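You operate a simulated robot arm through the tools that you are given. There is no shell and no other tool.

Carry out the task below with a simulated robot arm. There is one attempt and no reset: what you move stays moved.

Task
Change over to the screw sheet's job: torque, screw box, counter to zero.
Fine: the old box goes in the box tray; leave the blue control box on; switch the feeder on and leave it on.
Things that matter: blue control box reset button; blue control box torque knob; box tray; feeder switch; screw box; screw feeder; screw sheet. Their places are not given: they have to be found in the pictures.

It is judged by the outcome, as a careful person would: the job done as asked, and still so three seconds after it is handed in. It fails if anything else is knocked over, pushed out of place, dropped, spilled or broken. Flat cloth is picked up by pressing the open fingertips on it (5 to 10 N) and closing them slowly along it; thin cloth reads only 2 to 8 mm in the jaws.

Robot
A 6-joint arm with a two-finger gripper, fixed in place. Base frame: the origin is at the foot of the arm, x ahead of it, y to its left, z up; the work surface is at about z = 0.76. Units: m, degrees, N and s.
Its first joint turns from -166.0 to 166.0 degrees. Payload 2.45 kg.
Tool frame: the origin (TCP) lies between the finger pads and is the grasp point; the fingertips stand 0.02 m ahead of it; z points along the fingers, y is the line along which they close. The gripper opens to 0.14 m. The gripper's body begins 0.168 m behind the TCP.
Orientation is that of the tool frame in the base frame, as a unit quaternion [x, y, z, w]. With the fingers straight down and closing along the base's y, the tool's x points along the base's -x, its y along +y and its z along -z.

Tools
- The arm moves only by the tool servo_tool. Its arguments are lists of equal length, an entry for each row: "fingers": the finger opening in m, from 0 to 0.14; "linear": the shift along the tool's x, y, z in m, a list of three; "rot": the turn, a rotation vector about the tool's x, y, z in degrees, a list of three. In form: {"fingers": [fingers, ...], "linear": [[dx, dy, dz], ...], "rot": [[wx, wy, wz], ...]}. A call has 1 to 20 rows; each row shifts and turns the commanded pose from where the row before left it, along the tool's axes as they then stand. A row lasts 0.2 s, in which the tool goes at most 0.05 m and 8.6 degrees; a call with a longer step from one row to the next is refused whole, and so is a gripper value outside its range. Where a pose cannot be reached the arm comes as near as it can. A force on the tool above 40 N (or 10 N above the force at the start of the call, whichever is more), or a blocked arm, ends the call early, and 0.2 s more pass. The fingers move at their own pace (about 0.045 m/s each) and stop on an object; they squeeze with about 23 N. The grip force told is the motor's: it shows also when the fingers shut on nothing. Time passes only in rows, and 0.2 s behind the last, so rows that do not move let the fingers close. The reply holds the time, the measured pose of the TCP, the force on the tool along the base axes, the opening and the grip force, in the units named above and with some noise, with the torque about the TCP (base axes, N m) and any sound that the robot's microphone picked up.
- Cameras (640 x 400 px; columns grow to the right, rows downward): "scene" is fixed at [0.3952, -0.4829, 1.5547]; the picture's right is [0.88, -0.47, 0.00], its down [-0.30, -0.56, -0.77] and it looks along [0.36, 0.68, -0.64] (base axes); focal length 278 px, centre (320, 200). "wrist" rides on the gripper at [0.078, 0.011, -0.209] in the tool frame; the picture's right is [-0.14, 0.99, 0.00], its down [-0.92, -0.13, -0.37] and it looks along [-0.36, -0.05, 0.93] (tool axes); focal length 280 px, centre (320, 200).
- capture(camera): a new picture of that camera. No time passes.
- point_at(camera, pixels): there is no depth. For up to 12 entries [column, row, z] of the newest picture of that camera ("zoom" is the newest enlarged one), the place [x, y] in the base frame at which the ray of that pixel passes the height z, good to about 0.002 m, but the place of the scene camera against the robot may be out by one fixed shift of up to 0.025 m in any direction. No time passes.
- zoom(camera, box): a new picture of the part [left, top, right, bottom] of that camera's present view, enlarged. No time passes.
- job_done(): hands the job in; it is judged then, once.

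Unless the task says otherwise, let go and move clear before handing in.

The tools are called after "Emit:" by a JSON object that holds its "api" and its "payload". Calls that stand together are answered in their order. servo_tool: Moves the arm, as the interface text tells. Its arguments: {"type":"object","properties":{"fingers":{"type":"array","items":{"type":"number"}},"linear":{"type":"array","items":{"type":"array","items":{"type":"number"}}},"rot":{"type":"array","items":{"type":"array","items":{"type":"number"}}}},"required":["fingers","linear","rot"]} The other tools are called the same way: capture (camera) takes a picture; point_at (camera, pixels) gives the place at which the rays of pixels pass given heights; zoom (camera, box) takes an enlarged picture of a part of a camera's view; job_done () hands the job in.

At the start:

```text
clock: 0.0
ee_pos: [0.6952, 0.1552, 1.1758]
orientation: [0.0, 1.0, -0.001, 0.0]
contact_force: [0.1, -0.4, -0.4]
torque: [0.0, 0.0, -0.02]
grip_width: 0.1398
grasp_force: 0.1
```

scene: 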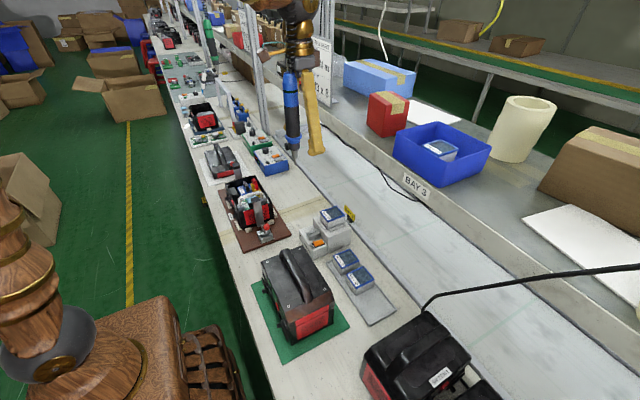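
wrist: 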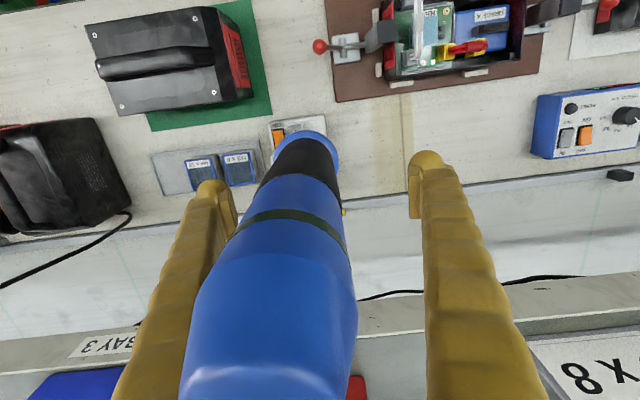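

The scene shows two boxes on a tray near (350,270), a feeder near (325,235), a blue bin near (440,150), and a blue control box near (270,160). I will zoom in on each of these to read the labels.

Emit:
{"api": "zoom", "payload": {"camera": "scene", "box": [280, 190, 410, 330]}}

Emit:
{"api": "zoom", "payload": {"camera": "scene", "box": [220, 90, 340, 180]}}

Emit:
{"api": "zoom", "payload": {"camera": "scene", "box": [290, 20, 400, 110]}}

Emit:
{"api": "zoom", "payload": {"camera": "scene", "box": [380, 100, 520, 210]}}

Emit:
{"api": "zoom", "payload": {"camera": "wrist", "box": [500, 60, 640, 200]}}

Emit:
{"api": "zoom", "payload": {"camera": "wrist", "box": [500, 300, 640, 400]}}

Emit:
{"api": "zoom", "payload": {"camera": "wrist", "box": [140, 100, 340, 220]}}

```text
2.86 times, centred on (345, 260) of scene
```

zoom: 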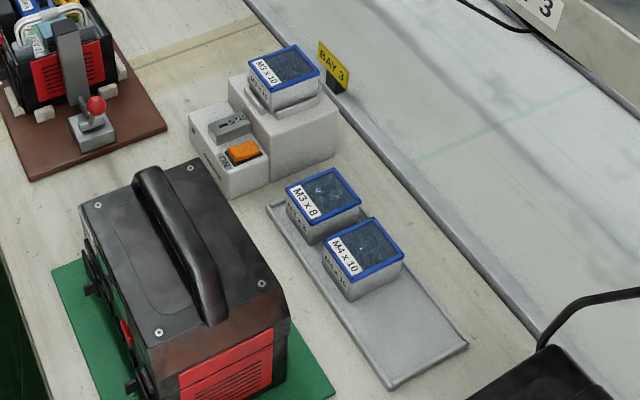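

```text
4.44 times, centred on (280, 135) of scene
```

zoom: 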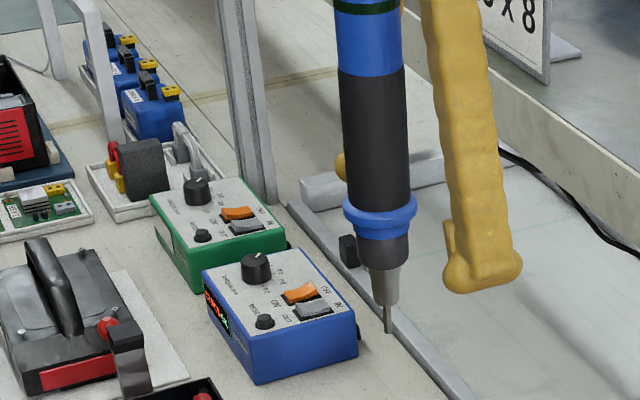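

```text
4.44 times, centred on (345, 65) of scene
```

zoom: 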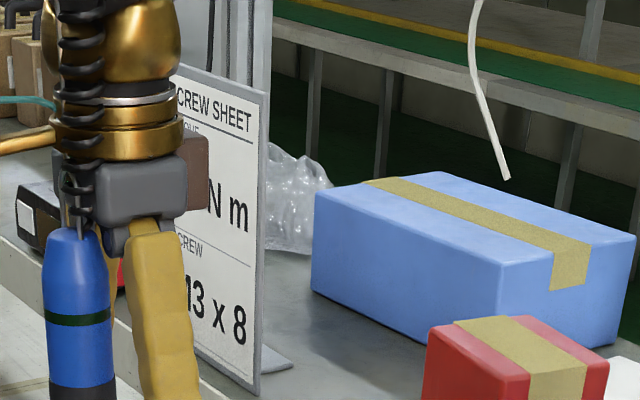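

```text
3.64 times, centred on (450, 155) of scene
```

zoom: 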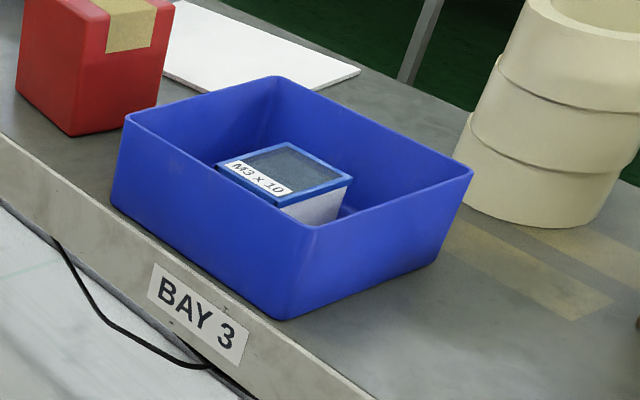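

```text
2.86 times, centred on (570, 130) of wrist
```

zoom: 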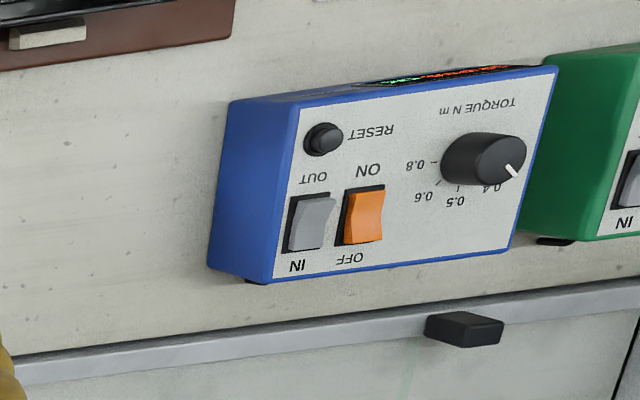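

```text
4.00 times, centred on (570, 350) of wrist
```

zoom: 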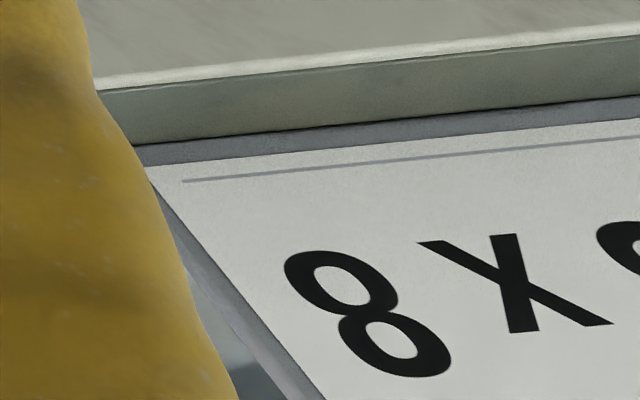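

```text
3.20 times, centred on (240, 160) of wrist
```

zoom: 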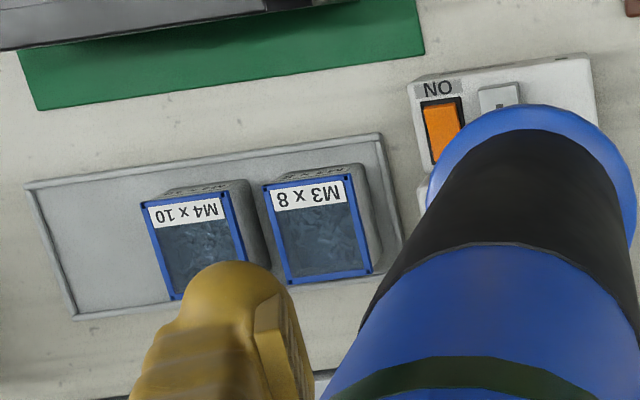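

The sheet reads M3 x 8, but the torque line is hidden behind the arm, and a blue driver hangs close in front of the gripper. I will look closer at the driver and its cord before moving.

Emit:
{"api": "zoom", "payload": {"camera": "scene", "box": [250, 0, 350, 70]}}

Emit:
{"api": "zoom", "payload": {"camera": "wrist", "box": [120, 120, 480, 400]}}

Emit:
{"api": "zoom", "payload": {"camera": "scene", "box": [150, 60, 300, 180]}}

```text
5.71 times, centred on (300, 35) of scene
```

zoom: 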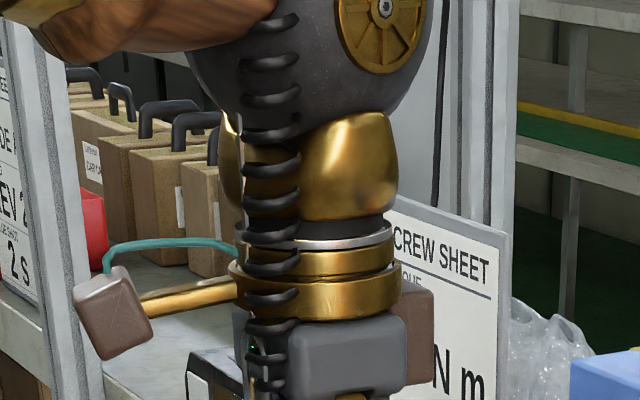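

```text
1.43 times, centred on (300, 260) of wrist
```

zoom: 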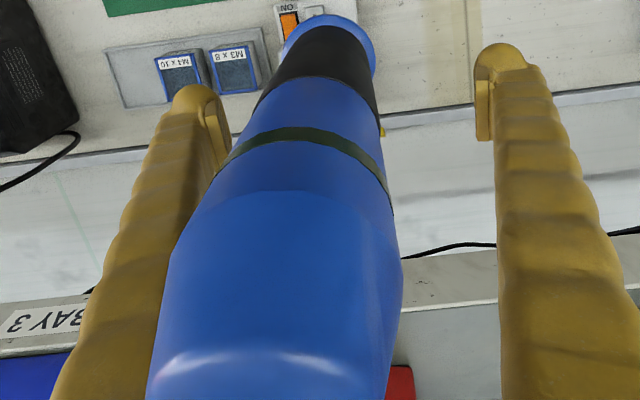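

```text
3.33 times, centred on (225, 120) of scene
```

zoom: 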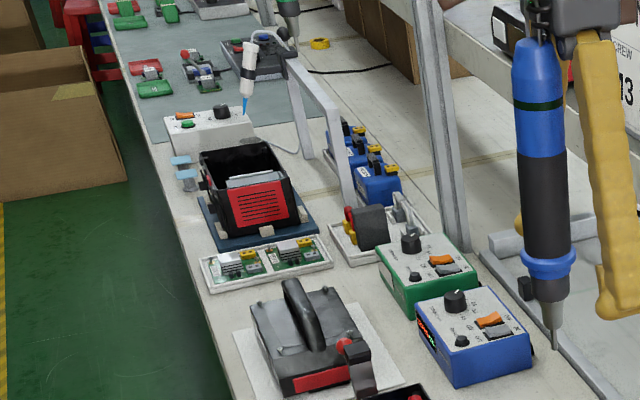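

The driver collar works out to about (0.652, 0.154, 1.20), just robot-side of the fingers, with its cord beside the arm. I will move diagonally away (+x, +y), so both the fingers and the wrist camera clear it.

Emit:
{"api": "servo_tool", "payload": {"fingers": [0.14, 0.14, 0.14, 0.14, 0.14, 0.14], "linear": [[-0.01, 0.01, 0], [-0.02, 0.02, 0], [-0.02, 0.025, 0], [-0.02, 0.03, 0], [-0.02, 0.03, 0], [-0.01, 0.03, 0]], "rot": [[0, 0, 0], [0, 0, 0], [0, 0, 0], [0, 0, 0], [0, 0, 0], [0, 0, 0]]}}

Emit:
{"api": "capture", "payload": {"camera": "scene"}}

Emit:
{"api": "capture", "payload": {"camera": "wrist"}}

```text
clock: 1.4
ee_pos: [0.7975, 0.2994, 1.1778]
orientation: [0.0, 1.0, 0.0, 0.0]
contact_force: [-0.8, 0.3, 0.4]
torque: [0.01, -0.03, -0.01]
grip_width: 0.14
grasp_force: 0.0
```

```text
taken
```

scene: 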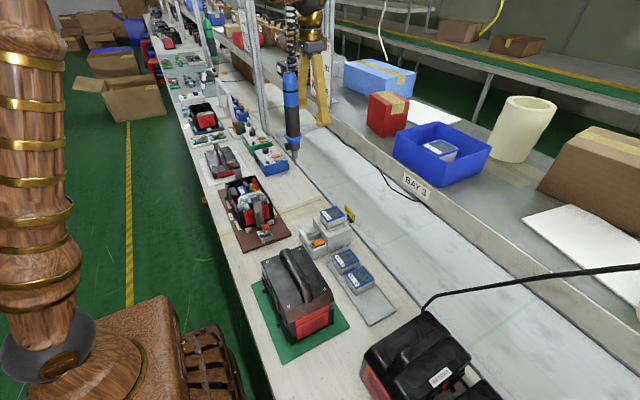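

```text
taken
```

wrist: 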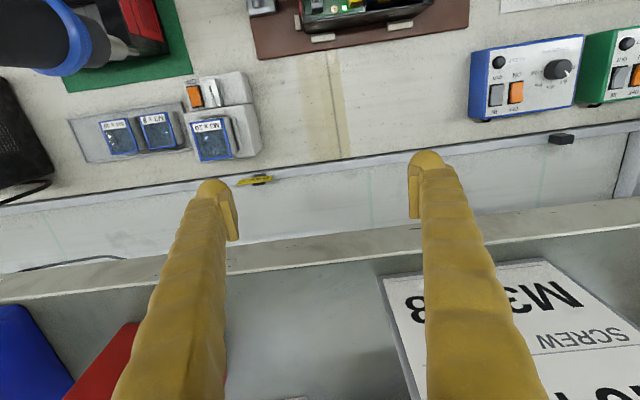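

The driver did not move and I am now clear of it. The sheet appears at the wrist picture's lower right (500,330), so I will locate the sheet, the upright post and the other items.

Emit:
{"api": "point_at", "payload": {"camera": "wrist", "pixels": [[625, 195, 0.76], [525, 75, 0.83], [195, 95, 0.8], [212, 138, 0.85], [158, 132, 0.8], [117, 137, 0.8], [72, 120, 0.765], [185, 145, 0.765], [90, 160, 0.765], [400, 300, 0.9], [558, 70, 0.85], [499, 62, 0.84]]}}

Emit:
{"api": "zoom", "payload": {"camera": "scene", "box": [225, 0, 385, 110]}}

Emit:
{"api": "zoom", "payload": {"camera": "wrist", "box": [50, 60, 290, 200]}}

Emit:
{"api": "zoom", "payload": {"camera": "wrist", "box": [450, 20, 640, 150]}}

```text
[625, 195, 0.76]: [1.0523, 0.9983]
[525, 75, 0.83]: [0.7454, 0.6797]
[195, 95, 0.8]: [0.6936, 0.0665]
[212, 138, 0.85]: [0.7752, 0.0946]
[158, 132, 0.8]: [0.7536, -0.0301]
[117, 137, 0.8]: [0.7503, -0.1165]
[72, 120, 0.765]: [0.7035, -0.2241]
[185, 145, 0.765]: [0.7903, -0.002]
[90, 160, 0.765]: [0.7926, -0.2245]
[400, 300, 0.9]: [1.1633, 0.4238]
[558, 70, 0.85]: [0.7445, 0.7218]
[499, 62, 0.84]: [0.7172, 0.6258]
```

```text
3.64 times, centred on (305, 55) of scene
```

zoom: 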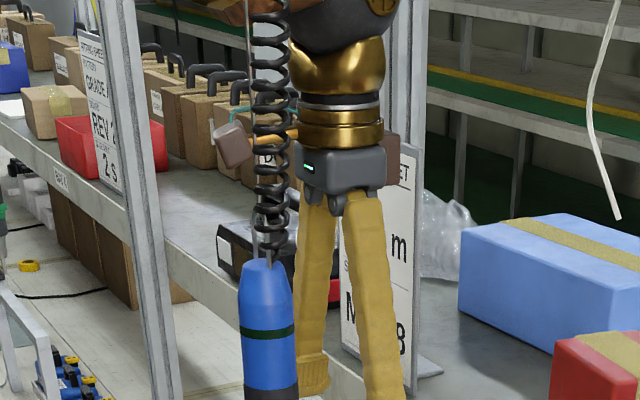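

```text
2.67 times, centred on (170, 130) of wrist
```

zoom: 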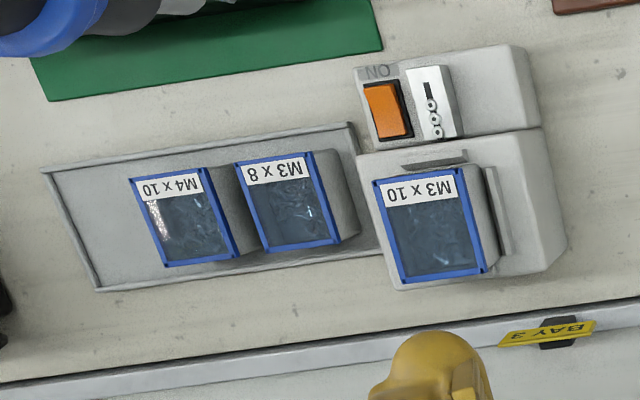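

```text
3.08 times, centred on (545, 85) of wrist
```

zoom: 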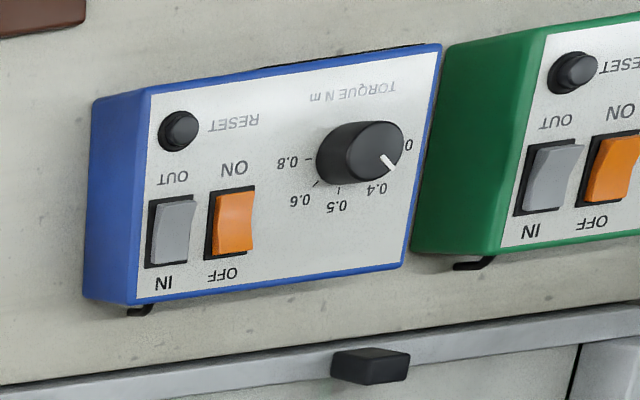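

The sheet is still partly hidden. I will check the control box position with the scene camera and continue +y so the wrist camera sees the whole sheet.

Emit:
{"api": "point_at", "payload": {"camera": "scene", "pixels": [[265.4, 150.3, 0.85], [267, 163, 0.83], [320, 243, 0.8], [330, 215, 0.85], [347, 262, 0.82], [360, 277, 0.82], [268, 60, 0.9]]}}

Emit:
{"api": "servo_tool", "payload": {"fingers": [0.14, 0.14, 0.14, 0.14], "linear": [[0.01, 0.03, -0.03], [0.02, 0.04, -0.02], [0.02, 0.04, -0.02], [0.01, 0.02, 0]], "rot": [[0, 0, 0], [0, 0, 0], [0, 0, 0], [0, 0, 0]]}}

Emit:
{"api": "capture", "payload": {"camera": "wrist"}}

Emit:
{"api": "capture", "payload": {"camera": "scene"}}

```text
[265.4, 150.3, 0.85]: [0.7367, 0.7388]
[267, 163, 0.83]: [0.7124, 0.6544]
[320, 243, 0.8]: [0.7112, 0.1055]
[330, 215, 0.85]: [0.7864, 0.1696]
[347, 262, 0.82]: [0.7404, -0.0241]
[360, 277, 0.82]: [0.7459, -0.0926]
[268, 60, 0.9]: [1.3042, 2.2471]
```

```text
clock: 2.4
ee_pos: [0.7358, 0.4318, 1.2459]
orientation: [0.001, 1.0, 0.0, 0.0]
contact_force: [0.3, -0.7, -0.1]
torque: [0.0, -0.01, -0.02]
grip_width: 0.1398
grasp_force: 0.1
```

```text
taken
```

wrist: 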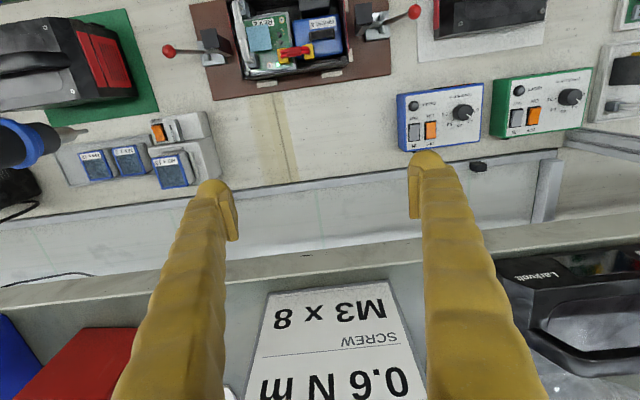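

```text
taken
```

scene: 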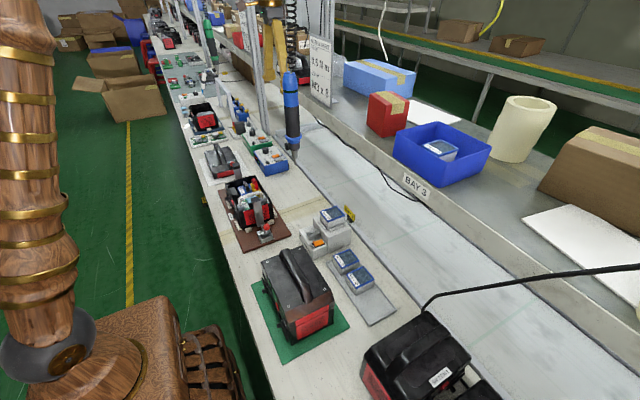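

The sheet reads 0.6 N m, M3 x 8. I will zoom on the sheet and on the blue control box near wrist (440,110).

Emit:
{"api": "zoom", "payload": {"camera": "scene", "box": [285, 0, 355, 110]}}

Emit:
{"api": "zoom", "payload": {"camera": "wrist", "box": [385, 70, 505, 160]}}

Emit:
{"api": "zoom", "payload": {"camera": "scene", "box": [240, 130, 310, 190]}}

Emit:
{"api": "zoom", "payload": {"camera": "wrist", "box": [50, 100, 250, 220]}}

```text
3.64 times, centred on (320, 55) of scene
```

zoom: 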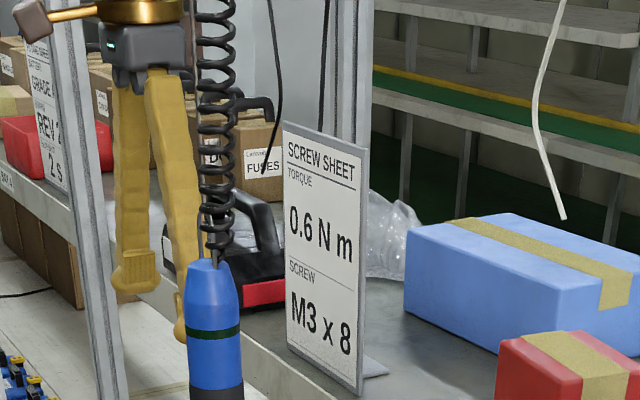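

```text
4.44 times, centred on (445, 115) of wrist
```

zoom: 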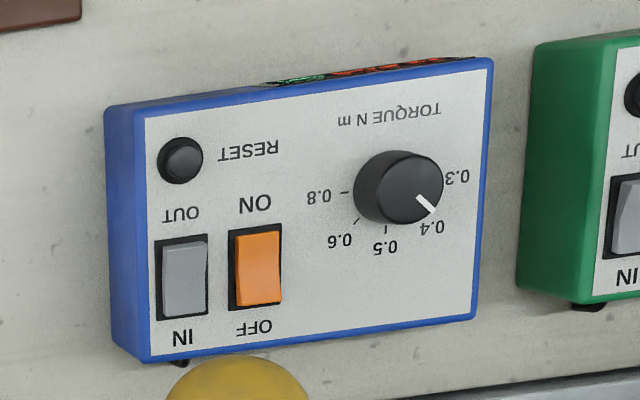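

```text
6.67 times, centred on (275, 160) of scene
```

zoom: 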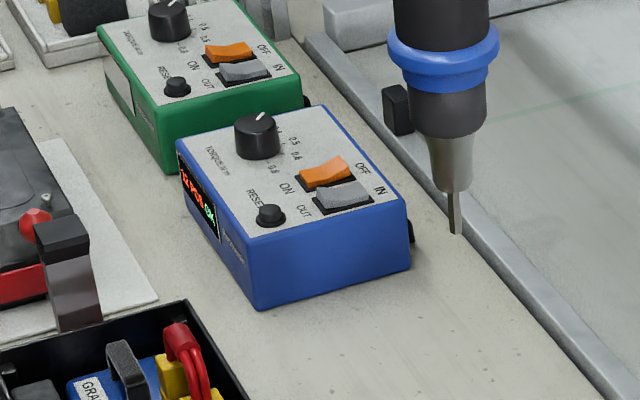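

```text
3.20 times, centred on (150, 160) of wrist
```

zoom: 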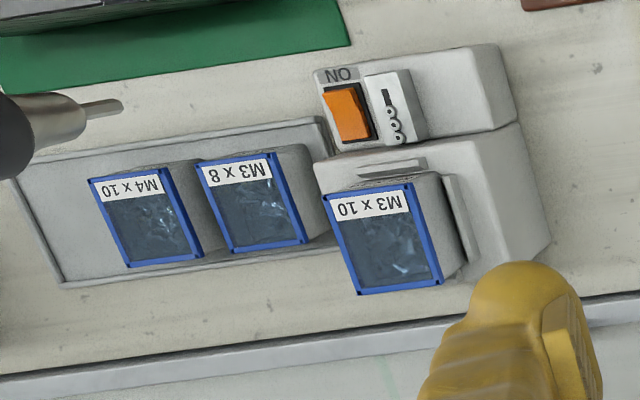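

Job: torque 0.6 N m, box M3 x 8, and the knob now points at 0.4. I will triangulate the knob and reset button from this view and compare with the earlier one.

Emit:
{"api": "point_at", "payload": {"camera": "wrist", "pixels": [[462.6, 112, 0.8], [462.6, 112, 0.85], [462.6, 112, 0.9], [413.7, 105.5, 0.8], [413.7, 105.5, 0.84], [480, 87, 0.82], [400, 98, 0.82], [483, 145, 0.82], [172, 172, 0.8], [172, 172, 0.85], [128, 160, 0.8], [158, 132, 0.8]]}}

```text
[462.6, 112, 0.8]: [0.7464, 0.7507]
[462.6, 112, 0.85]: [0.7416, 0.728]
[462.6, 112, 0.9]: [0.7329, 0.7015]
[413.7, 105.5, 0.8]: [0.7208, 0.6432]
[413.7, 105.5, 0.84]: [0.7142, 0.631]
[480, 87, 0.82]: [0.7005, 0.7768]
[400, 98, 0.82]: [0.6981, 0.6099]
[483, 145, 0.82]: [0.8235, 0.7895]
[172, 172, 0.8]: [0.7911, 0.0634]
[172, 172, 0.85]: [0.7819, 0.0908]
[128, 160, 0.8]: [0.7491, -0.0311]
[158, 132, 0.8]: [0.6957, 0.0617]
```

Both views agree: knob about (0.742, 0.727, 0.85), reset about (0.715, 0.63, 0.84). I will move closer for a clear look.

Emit:
{"api": "servo_tool", "payload": {"fingers": [0.14, 0.1, 0.06, 0.04, 0.03, 0.03, 0.03], "linear": [[0.01, 0.03, 0.03], [0.015, 0.035, 0.03], [0.015, 0.035, 0.03], [0.015, 0.035, 0.03], [0.015, 0.035, 0.03], [0.015, 0.03, 0.03], [0, 0, 0.02]], "rot": [[0, 0, 0], [0, 0, 0], [0, 0, 0], [0, 0, 0], [0, 0, 0], [0, 0, 0], [0, 0, 0]]}}

Emit:
{"api": "capture", "payload": {"camera": "wrist"}}

Emit:
{"api": "capture", "payload": {"camera": "scene"}}

Emit:
{"api": "zoom", "payload": {"camera": "wrist", "box": [280, 60, 520, 220]}}

```text
clock: 4.0
ee_pos: [0.652, 0.6299, 1.0471]
orientation: [-0.001, 1.0, 0.0, 0.0]
contact_force: [0.1, -0.9, -0.1]
torque: [0.01, -0.01, 0.02]
grip_width: 0.03
grasp_force: 0.1
```

```text
taken
```

wrist: 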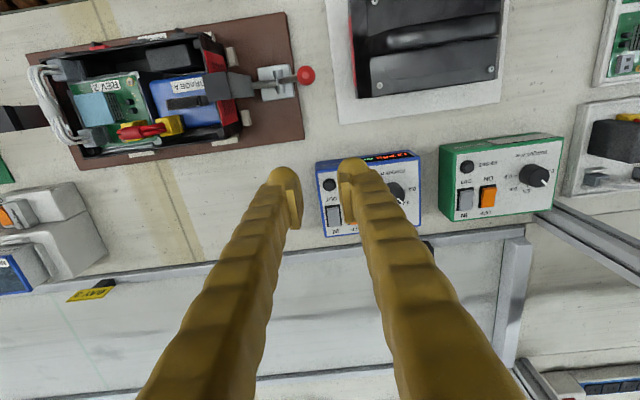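

```text
taken
```

scene: 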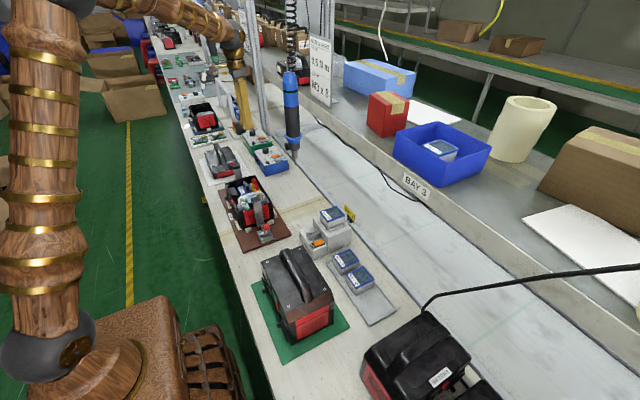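

```text
2.50 times, centred on (400, 140) of wrist
```

zoom: 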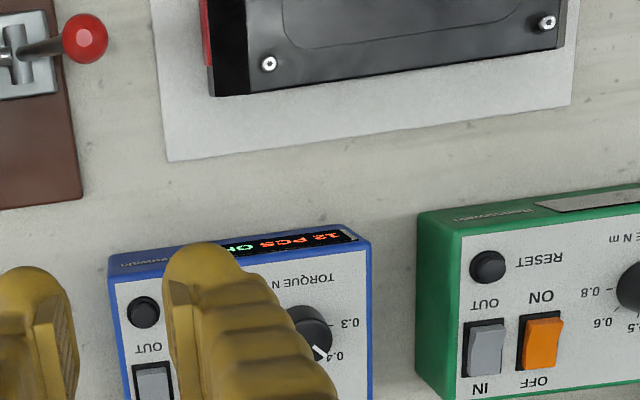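

The display reads about "12 PCS OK", and the knob marker sits at 0.4. The knob is slightly past the tool-down reach, so I will yaw and tilt outward for a pre-grasp stance, then look again.

Emit:
{"api": "servo_tool", "payload": {"fingers": [0.07, 0.07, 0.07, 0.07, 0.07, 0.07, 0.07, 0.07, 0.07, 0.07, 0.07, 0.07, 0.07], "linear": [[0, 0, 0], [0, 0, 0], [0, 0, 0], [0, 0, 0], [0, 0, 0], [0, 0, 0], [0, 0, 0], [0, 0, 0], [0, 0, 0], [0, 0, 0], [0, 0, 0], [0, 0, 0], [0, 0, 0]], "rot": [[0, 0, -8], [0, 0, -8], [0, 0, -8], [0, 0, -8], [0, 0, -8], [0, 0, -8], [0, 0, -8], [0, 0, -8], [0, 0, -8], [0, 0, -8], [0, -7, 0], [0, -7, 0], [0, -6, 0]]}}

Emit:
{"api": "capture", "payload": {"camera": "wrist"}}

Emit:
{"api": "capture", "payload": {"camera": "scene"}}

```text
clock: 6.8
ee_pos: [0.6506, 0.6299, 1.0485]
orientation: [-0.633, 0.755, 0.112, 0.133]
contact_force: [0.8, -0.6, -0.3]
torque: [0.0, 0.02, -0.02]
grip_width: 0.0701
grasp_force: 0.0
```

```text
taken
```

wrist: 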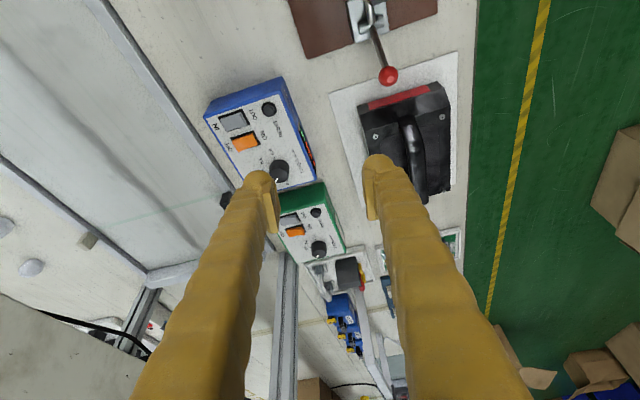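

```text
taken
```

scene: 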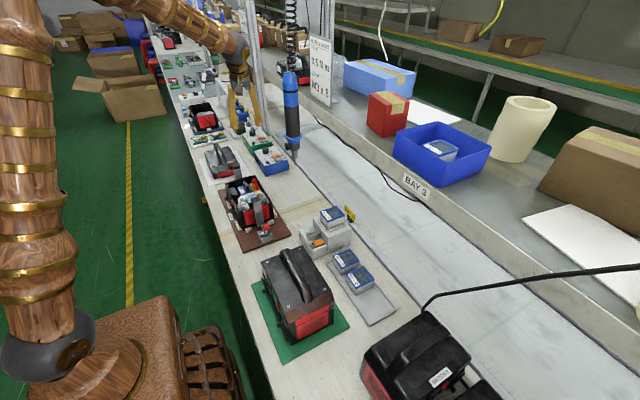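

In the wrist view the knob is at (280,172) with a marker, and a vertical post stands behind the green box at about (285,260). I will zoom and locate both.

Emit:
{"api": "zoom", "payload": {"camera": "wrist", "box": [190, 70, 350, 210]}}

Emit:
{"api": "point_at", "payload": {"camera": "wrist", "pixels": [[280, 172, 0.83], [280, 172, 0.85], [280, 172, 0.87], [269, 109, 0.85], [285, 260, 0.76], [206, 117, 0.83], [282, 80, 0.83], [316, 180, 0.83]]}}

Emit:
{"api": "point_at", "payload": {"camera": "scene", "pixels": [[268, 136, 0.76], [268, 136, 0.78]]}}

```text
2.86 times, centred on (270, 140) of wrist
```

zoom: 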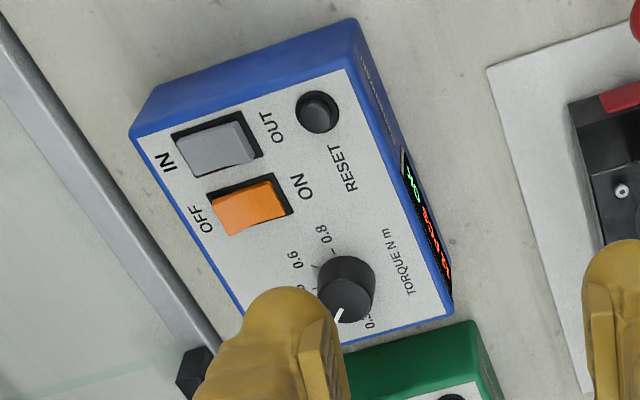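

```text
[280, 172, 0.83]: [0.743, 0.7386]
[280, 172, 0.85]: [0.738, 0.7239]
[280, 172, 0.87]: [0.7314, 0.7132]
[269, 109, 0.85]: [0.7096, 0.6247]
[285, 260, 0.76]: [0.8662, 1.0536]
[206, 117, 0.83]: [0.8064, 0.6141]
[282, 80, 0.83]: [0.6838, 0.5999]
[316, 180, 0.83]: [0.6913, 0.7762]
```

```text
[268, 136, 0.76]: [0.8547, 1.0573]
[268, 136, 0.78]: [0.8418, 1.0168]
```

The knob is confirmed near (0.738, 0.724). I need the panel height, so I will query panel corners and the knob edges from this zoom.

Emit:
{"api": "point_at", "payload": {"camera": "zoom", "pixels": [[345, 68, 0.81], [345, 68, 0.82], [345, 68, 0.83], [345, 68, 0.84], [452, 314, 0.83], [132, 137, 0.83], [346, 290, 0.85], [346, 290, 0.86], [372, 280, 0.85], [318, 292, 0.85], [319, 105, 0.83], [319, 105, 0.84]]}}

```text
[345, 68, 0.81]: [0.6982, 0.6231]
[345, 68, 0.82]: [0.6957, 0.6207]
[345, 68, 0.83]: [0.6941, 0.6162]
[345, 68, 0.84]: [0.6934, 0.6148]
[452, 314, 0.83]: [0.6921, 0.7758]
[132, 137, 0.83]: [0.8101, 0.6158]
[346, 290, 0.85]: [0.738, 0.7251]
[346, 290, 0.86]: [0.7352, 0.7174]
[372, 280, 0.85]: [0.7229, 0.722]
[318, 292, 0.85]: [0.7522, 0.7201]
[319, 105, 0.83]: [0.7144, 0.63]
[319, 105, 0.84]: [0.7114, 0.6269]
```

The panel top is at about z = 0.825, the knob is about 0.03 m wide and its top is near 0.845. I will move to a hover about 0.08 m above the knob.

Emit:
{"api": "servo_tool", "payload": {"fingers": [0.06, 0.06, 0.06, 0.06, 0.06, 0.06], "linear": [[-0.0128, -0.014, 0.0298], [-0.0128, -0.014, 0.0298], [-0.0128, -0.014, 0.0298], [-0.0128, -0.014, 0.0298], [-0.0128, -0.014, 0.0298], [0, 0, 0]], "rot": [[0, 0, 0], [0, 0, 0], [0, 0, 0], [0, 0, 0], [0, 0, 0], [0, 0, 0]]}}

Emit:
{"api": "capture", "payload": {"camera": "wrist"}}

Emit:
{"api": "zoom", "payload": {"camera": "scene", "box": [210, 80, 330, 180]}}

Emit:
{"api": "zoom", "payload": {"camera": "wrist", "box": [220, 80, 420, 210]}}

```text
clock: 8.2
ee_pos: [0.7362, 0.7301, 0.9289]
orientation: [-0.633, 0.754, 0.112, 0.133]
contact_force: [0.5, -0.5, 0.7]
torque: [-0.02, -0.01, 0.01]
grip_width: 0.0599
grasp_force: 0.0
```

```text
taken
```

wrist: 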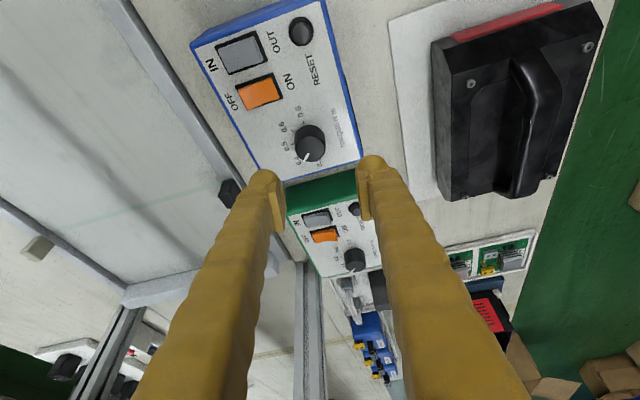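

```text
4.00 times, centred on (270, 130) of scene
```

zoom: 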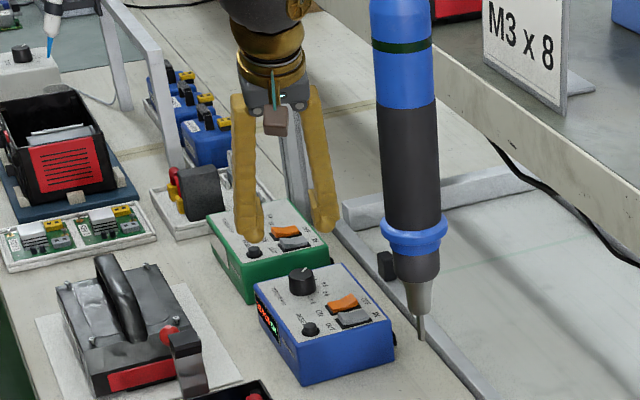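

```text
3.08 times, centred on (320, 145) of wrist
```

zoom: 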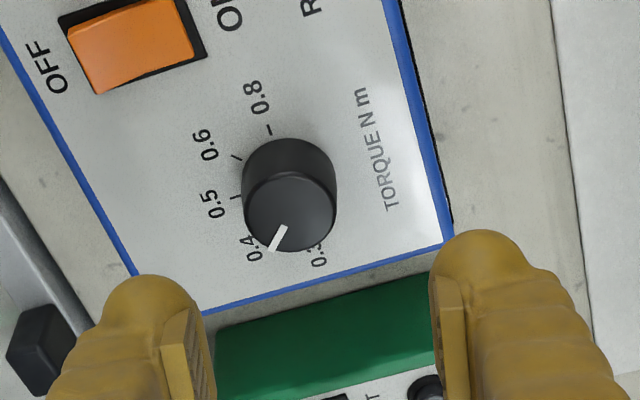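

I am hovering over the knob at (310,143). I will measure the tick directions and the pointer to get the exact turn.

Emit:
{"api": "point_at", "payload": {"camera": "zoom", "pixels": [[270, 131, 0.825], [237, 157, 0.825], [235, 197, 0.825], [290, 210, 0.848], [286, 228, 0.848], [271, 250, 0.848], [246, 190, 0.848], [336, 205, 0.848], [259, 95, 0.825], [206, 144, 0.825], [216, 204, 0.825], [255, 249, 0.825]]}}

Emit:
{"api": "zoom", "payload": {"camera": "wrist", "box": [270, 100, 350, 180]}}

```text
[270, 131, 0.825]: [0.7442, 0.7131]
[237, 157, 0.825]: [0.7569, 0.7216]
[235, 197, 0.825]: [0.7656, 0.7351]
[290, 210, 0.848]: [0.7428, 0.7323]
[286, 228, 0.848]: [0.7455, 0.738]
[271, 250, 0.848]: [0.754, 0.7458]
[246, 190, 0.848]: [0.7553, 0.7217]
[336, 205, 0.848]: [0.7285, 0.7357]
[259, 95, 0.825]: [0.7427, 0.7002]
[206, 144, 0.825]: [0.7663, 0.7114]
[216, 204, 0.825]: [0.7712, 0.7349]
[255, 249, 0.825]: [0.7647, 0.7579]
```

```text
5.00 times, centred on (310, 140) of wrist
```

zoom: 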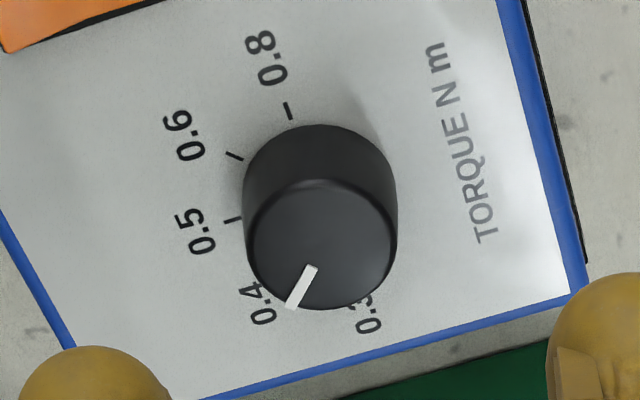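

Labels are about 45° apart, so 0.4 to 0.6 is about 88° clockwise seen from above. The knob centre is about (0.742, 0.732). I will fine-align, yaw 8° more and descend to about z = 0.858 with the fingers straddling it.

Emit:
{"api": "servo_tool", "payload": {"fingers": [0.06, 0.06, 0.06, 0.06, 0.06, 0.06, 0.06, 0.06], "linear": [[0, 0, 0], [0.0037, -0.003, 0.0112], [0.0037, -0.003, 0.0112], [0.0037, 0, 0.0112], [0.0037, 0, 0.0112], [0.0037, 0, 0.0112], [0.0037, 0, 0.0112], [0, 0, 0]], "rot": [[-2.7, 0, -7.5], [0, 0, 0], [0, 0, 0], [0, 0, 0], [0, 0, 0], [0, 0, 0], [0, 0, 0], [0, 0, 0]]}}

Emit:
{"api": "capture", "payload": {"camera": "wrist"}}

Emit:
{"api": "zoom", "payload": {"camera": "scene", "box": [235, 120, 305, 180]}}

Emit:
{"api": "zoom", "payload": {"camera": "wrist", "box": [250, 80, 410, 200]}}

```text
clock: 10.0
ee_pos: [0.7441, 0.7287, 0.8589]
orientation: [-0.683, 0.71, 0.12, 0.125]
contact_force: [-0.4, 0.3, 0.6]
torque: [0.03, 0.02, 0.02]
grip_width: 0.06
grasp_force: 0.1
```

```text
taken
```

wrist: 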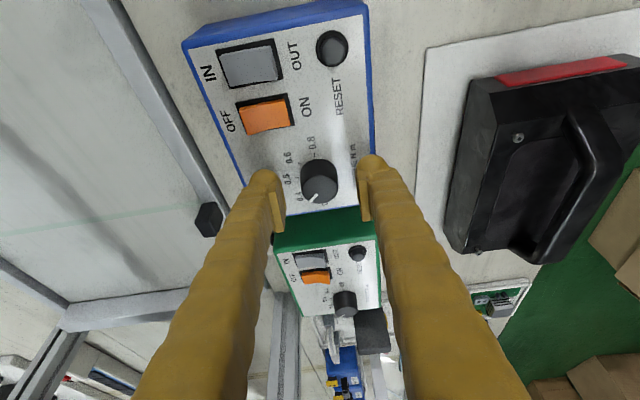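

```text
6.67 times, centred on (270, 150) of scene
```

zoom: 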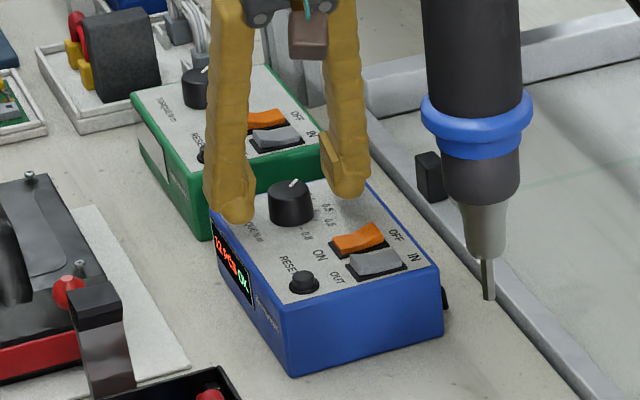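

```text
3.33 times, centred on (330, 140) of wrist
```

zoom: 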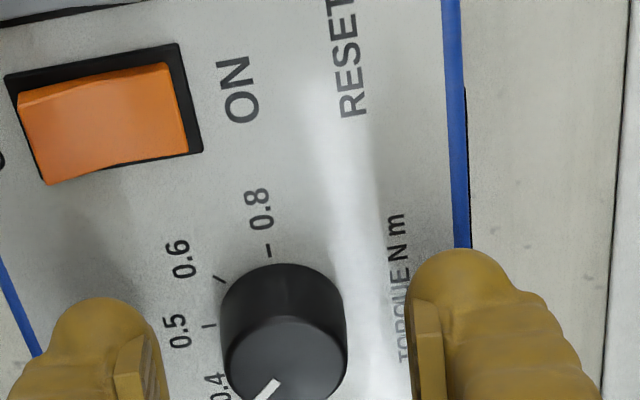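

The fingers straddle the knob (pads at wrist (278,205) and (367,200), knob at (319,185)), and the counter still shows 12 PCS. I will check the knob centre relative to the TCP.

Emit:
{"api": "point_at", "payload": {"camera": "wrist", "pixels": [[319, 185.6, 0.845], [319, 185.6, 0.85], [316, 175, 0.825], [310, 215, 0.825]]}}

Emit:
{"api": "zoom", "payload": {"camera": "wrist", "box": [260, 140, 380, 230]}}

```text
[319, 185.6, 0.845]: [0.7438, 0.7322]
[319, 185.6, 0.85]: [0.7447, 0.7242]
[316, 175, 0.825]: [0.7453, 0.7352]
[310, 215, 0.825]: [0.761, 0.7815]
```

```text
4.44 times, centred on (320, 185) of wrist
```

zoom: 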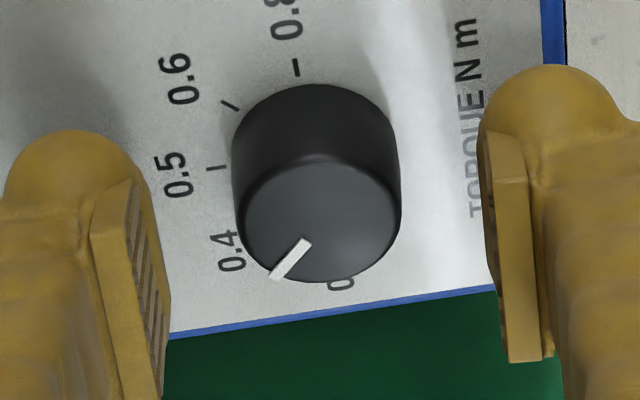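

The TCP is centred on the knob within about 2 mm. I will lower 5 mm more and close the fingers on the knob.

Emit:
{"api": "servo_tool", "payload": {"fingers": [0.06, 0.06, 0.045, 0.035, 0.025, 0.02, 0.02, 0.02], "linear": [[0.0, 0, 0.0028], [0.0, 0, 0.0026], [0, 0, 0], [0, 0, 0], [0, 0, 0], [0, 0, 0], [0, 0, 0], [0, 0, 0]], "rot": [[0, 0, 0], [0, 0, 0], [0, 0, 0], [0, 0, 0], [0, 0, 0], [0, 0, 0], [0, 0, 0], [0, 0, 0]]}}

Emit:
{"api": "zoom", "payload": {"camera": "wrist", "box": [260, 140, 380, 230]}}

```text
clock: 11.8
ee_pos: [0.7456, 0.7319, 0.8534]
orientation: [-0.685, 0.708, 0.121, 0.125]
contact_force: [2.5, 2.4, -2.6]
torque: [-0.03, -0.01, -0.01]
grip_width: 0.0305
grasp_force: 44.6
```

```text
4.44 times, centred on (320, 185) of wrist
```

zoom: 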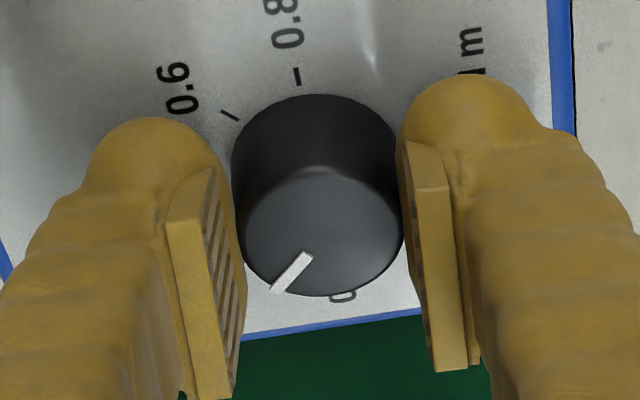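

The knob is gripped at 0.0305 m. I will turn clockwise 24° first and check that it follows.

Emit:
{"api": "servo_tool", "payload": {"fingers": [0.02, 0.02, 0.02, 0.02], "linear": [[0, 0, 0], [0, 0, 0], [0, 0, 0], [0, 0, 0]], "rot": [[2.05, 0, 5.64], [2.05, 0, 5.64], [2.05, 0, 5.64], [2.05, 0, 5.64]]}}

Emit:
{"api": "zoom", "payload": {"camera": "wrist", "box": [230, 110, 410, 240]}}

Emit:
{"api": "zoom", "payload": {"camera": "scene", "box": [235, 120, 305, 180]}}

```text
clock: 12.9
ee_pos: [0.7431, 0.732, 0.8533]
orientation: [-0.523, 0.835, 0.093, 0.146]
contact_force: [-7.1, -2.4, 6.3]
torque: [-0.03, 0.13, 0.0]
grip_width: 0.0305
grasp_force: 44.8
stopped in row 4: the force on the tool passed its limit at 43 N (the readings are from after the stop); the commanded pose is now the measured one
```

```text
3.08 times, centred on (320, 175) of wrist
```

zoom: 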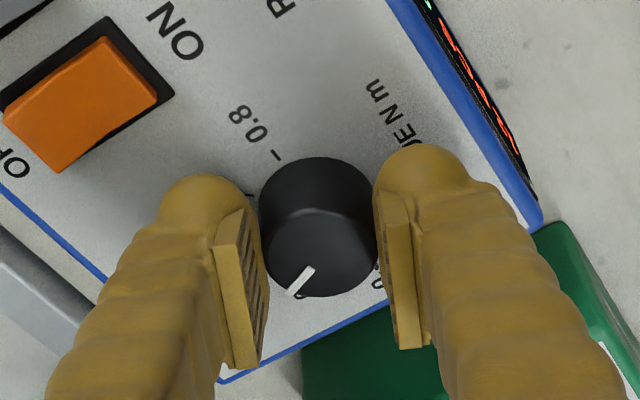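

```text
6.67 times, centred on (270, 150) of scene
```

zoom: 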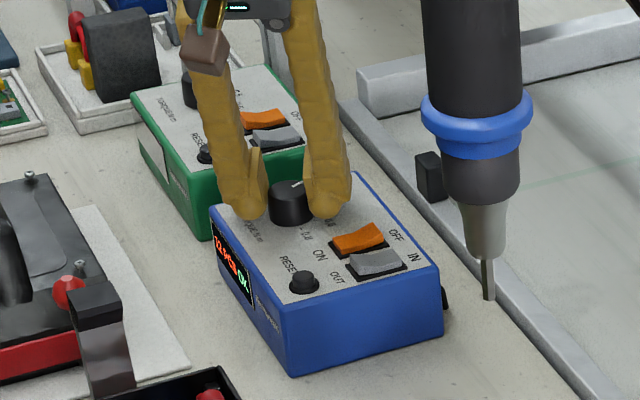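

The knob followed about 24°, but side force tripped the limit. The grip geometry implies the knob axis is near (0.746, 0.737), so I will open a little, re-centre there and re-grip.

Emit:
{"api": "servo_tool", "payload": {"fingers": [0.045, 0.045, 0.045, 0.03, 0.02, 0.02, 0.02], "linear": [[0, 0, 0], [0, 0, 0], [-0.0055, -0.0005, 0.002], [0, 0, 0], [0, 0, 0], [0, 0, 0], [0, 0, 0]], "rot": [[0, 0, 0], [0, 0, 0], [0, 0, 0], [0, 0, 0], [0, 0, 0], [0, 0, 0], [0, 0, 0]]}}

Emit:
{"api": "zoom", "payload": {"camera": "wrist", "box": [230, 110, 410, 240]}}

```text
clock: 14.5
ee_pos: [0.7463, 0.7376, 0.8533]
orientation: [-0.523, 0.835, 0.092, 0.146]
contact_force: [-11.5, 7.9, 2.4]
torque: [0.09, 0.12, -0.05]
grip_width: 0.0307
grasp_force: 44.2
```

```text
3.08 times, centred on (320, 175) of wrist
```

zoom: 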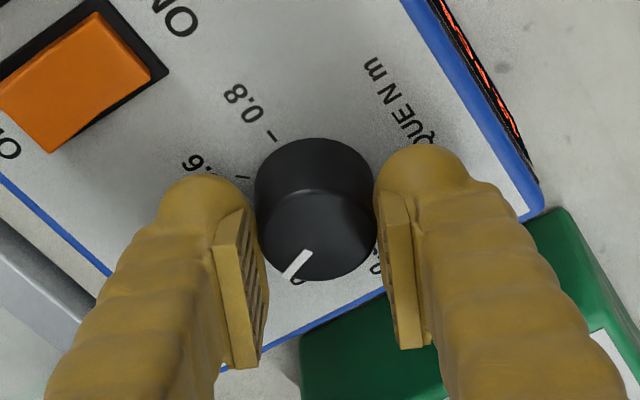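

The side force is about 14 N along the closing line, so I am slightly off-centre. I will shift 1 mm along the closing line and check.

Emit:
{"api": "servo_tool", "payload": {"fingers": [0.02, 0.02], "linear": [[0, 0.001, 0], [0, 0, 0]], "rot": [[0, 0, 0], [0, 0, 0]]}}

```text
clock: 15.1
ee_pos: [0.7457, 0.7375, 0.8536]
orientation: [-0.523, 0.835, 0.092, 0.147]
contact_force: [-1.8, -3.1, 6.7]
torque: [-0.04, 0.03, -0.04]
grip_width: 0.0308
grasp_force: 44.8
```

The force is now small. I will continue turning clockwise, 18° in small steps.

Emit:
{"api": "servo_tool", "payload": {"fingers": [0.02, 0.02, 0.02, 0.02], "linear": [[0, 0, 0], [0, 0, 0], [0, 0, 0], [0, 0, 0]], "rot": [[1.54, 0, 4.23], [1.54, 0, 4.23], [1.54, 0, 4.23], [1.54, 0, 4.23]]}}

```text
clock: 16.1
ee_pos: [0.7462, 0.7367, 0.8523]
orientation: [-0.385, 0.907, 0.067, 0.159]
contact_force: [14.8, -2.1, 12.4]
torque: [-0.04, -0.12, -0.04]
grip_width: 0.0308
grasp_force: 45.0
```

Total turned is about 42°, with 12 N building along the closing line. I will shift 0.9 mm back, raise 1 mm and look.

Emit:
{"api": "servo_tool", "payload": {"fingers": [0.02, 0.02], "linear": [[-0.0003, -0.0009, -0.0009], [0, 0, 0]], "rot": [[0, 0, 0], [0, 0, 0]]}}

Emit:
{"api": "zoom", "payload": {"camera": "wrist", "box": [230, 110, 410, 240]}}

```text
clock: 16.7
ee_pos: [0.7455, 0.738, 0.8525]
orientation: [-0.386, 0.906, 0.068, 0.16]
contact_force: [23.9, 14.5, -2.9]
torque: [0.29, -0.38, -0.02]
grip_width: 0.0305
grasp_force: 45.2
```

```text
3.08 times, centred on (320, 175) of wrist
```

zoom: 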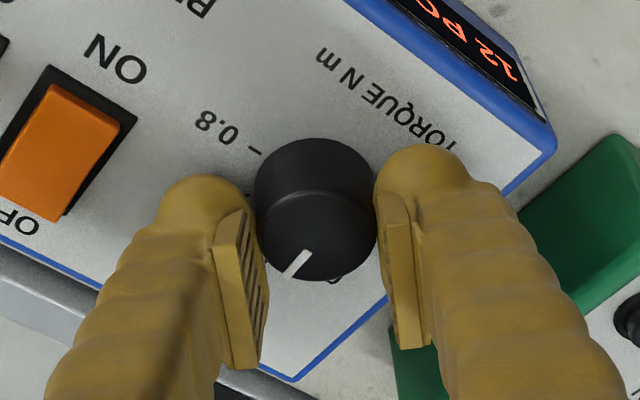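

The pointer follows the grip and has turned about 42°. I will open briefly to relax the sideways load, re-grip at the same spot and continue.

Emit:
{"api": "servo_tool", "payload": {"fingers": [0.04, 0.045, 0.045, 0.03, 0.02, 0.02, 0.02], "linear": [[0, 0, 0], [0, 0, 0], [0, 0, 0], [0, 0, 0], [0, 0, 0], [0, 0, 0], [0, 0, 0]], "rot": [[0, 0, 0], [0, 0, 0], [0, 0, 0], [0, 0, 0], [0, 0, 0], [0, 0, 0], [0, 0, 0]]}}

```text
clock: 18.3
ee_pos: [0.7458, 0.7367, 0.8532]
orientation: [-0.386, 0.906, 0.067, 0.158]
contact_force: [-3.2, -1.4, -1.3]
torque: [-0.04, 0.04, -0.04]
grip_width: 0.0307
grasp_force: 45.1
```

Forces have relaxed. I will turn another 22° clockwise.

Emit:
{"api": "servo_tool", "payload": {"fingers": [0.02, 0.02, 0.02, 0.02, 0.02], "linear": [[0, 0, 0], [0, 0, 0], [0, 0, 0], [0, 0, 0], [0, 0, 0]], "rot": [[1.54, 0, 4.23], [1.54, 0, 4.23], [1.54, 0, 4.23], [1.54, 0, 4.23], [1.54, 0, 4.23]]}}

Emit:
{"api": "zoom", "payload": {"camera": "wrist", "box": [230, 110, 410, 240]}}

```text
clock: 19.5
ee_pos: [0.7463, 0.7366, 0.8528]
orientation: [-0.202, 0.964, 0.034, 0.168]
contact_force: [-9.5, -14.8, -8.0]
torque: [-0.16, 0.15, -0.01]
grip_width: 0.0305
grasp_force: 45.4
```

```text
3.08 times, centred on (320, 175) of wrist
```

zoom: 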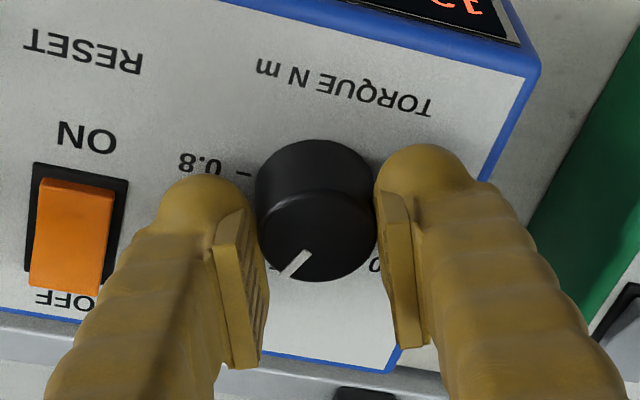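

About 64° turned; the pointer should now be between 0.5 and 0.6. I will relax the grip, re-grip, turn another 14°, then open and look.

Emit:
{"api": "servo_tool", "payload": {"fingers": [0.04, 0.045, 0.045, 0.03, 0.02, 0.02, 0.02, 0.02, 0.02, 0.02, 0.05, 0.06, 0.06], "linear": [[0, 0, 0], [0, 0, 0], [0, 0, 0], [0, 0, 0], [0, 0, 0], [0, 0, 0], [0, 0, 0], [0, 0, 0], [0, 0, 0], [0, 0, 0], [0, 0, 0], [0, 0, 0], [0, 0, 0]], "rot": [[0, 0, 0], [0, 0, 0], [0, 0, 0], [0, 0, 0], [0, 0, 0], [0, 0, 0], [1.6, 0, 4.4], [1.6, 0, 4.4], [1.6, 0, 4.4], [0, 0, 0], [0, 0, 0], [0, 0, 0], [0, 0, 0]]}}

Emit:
{"api": "zoom", "payload": {"camera": "wrist", "box": [230, 110, 410, 240]}}

Emit:
{"api": "zoom", "payload": {"camera": "scene", "box": [235, 120, 305, 180]}}

```text
clock: 22.3
ee_pos: [0.7461, 0.7367, 0.8539]
orientation: [-0.083, 0.982, 0.013, 0.172]
contact_force: [-0.1, 0.4, 1.1]
torque: [-0.02, 0.0, -0.01]
grip_width: 0.0602
grasp_force: 0.0
```

```text
3.08 times, centred on (320, 175) of wrist
```

zoom: 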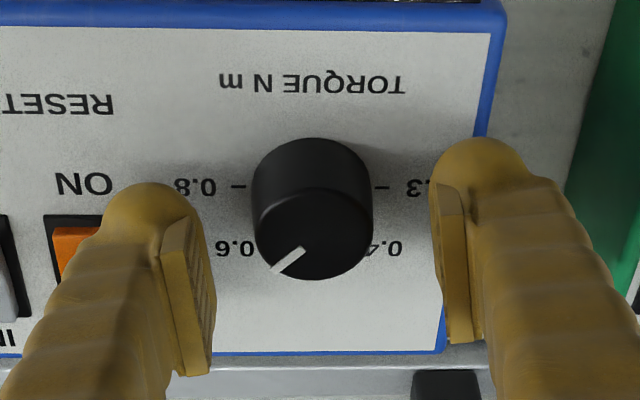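

```text
6.67 times, centred on (270, 150) of scene
```

zoom: 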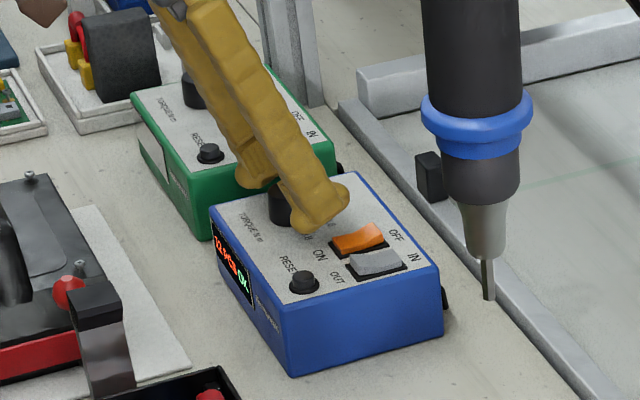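

The dial is symmetric (0.3 and 0.8 opposite each other, 45° steps) and the pointer now looks close to 0.6. I will measure it precisely in base coordinates.

Emit:
{"api": "zoom", "payload": {"camera": "wrist", "box": [280, 140, 360, 210]}}

Emit:
{"api": "point_at", "payload": {"camera": "wrist", "pixels": [[293.4, 170.5, 0.825], [340.5, 170.5, 0.825], [315.1, 191.2, 0.845], [305.4, 198.4, 0.845], [320.0, 186.0, 0.845], [295.6, 190.7, 0.825]]}}

```text
5.71 times, centred on (320, 175) of wrist
```

zoom: 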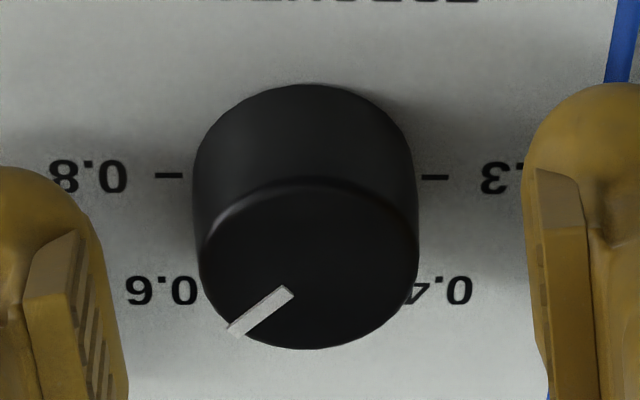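

```text
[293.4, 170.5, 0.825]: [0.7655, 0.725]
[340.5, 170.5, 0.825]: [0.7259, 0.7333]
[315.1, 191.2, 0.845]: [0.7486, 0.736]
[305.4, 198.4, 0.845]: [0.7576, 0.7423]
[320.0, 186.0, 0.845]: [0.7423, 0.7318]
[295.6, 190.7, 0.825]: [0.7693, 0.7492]
```

Those values used the older full picture. I will query the newest zoom instead.

Emit:
{"api": "point_at", "payload": {"camera": "zoom", "pixels": [[170, 176, 0.825], [435, 177, 0.825], [287, 292, 0.845], [234, 330, 0.845], [308, 264, 0.845], [160, 291, 0.825], [455, 290, 0.825], [200, 236, 0.845], [417, 236, 0.845]]}}

```text
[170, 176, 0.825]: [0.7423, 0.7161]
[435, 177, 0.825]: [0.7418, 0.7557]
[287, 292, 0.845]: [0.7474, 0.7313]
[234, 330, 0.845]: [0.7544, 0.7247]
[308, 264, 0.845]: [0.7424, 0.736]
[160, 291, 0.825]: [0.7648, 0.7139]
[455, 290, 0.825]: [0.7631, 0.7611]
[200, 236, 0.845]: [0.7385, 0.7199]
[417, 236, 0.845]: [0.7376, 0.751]
```

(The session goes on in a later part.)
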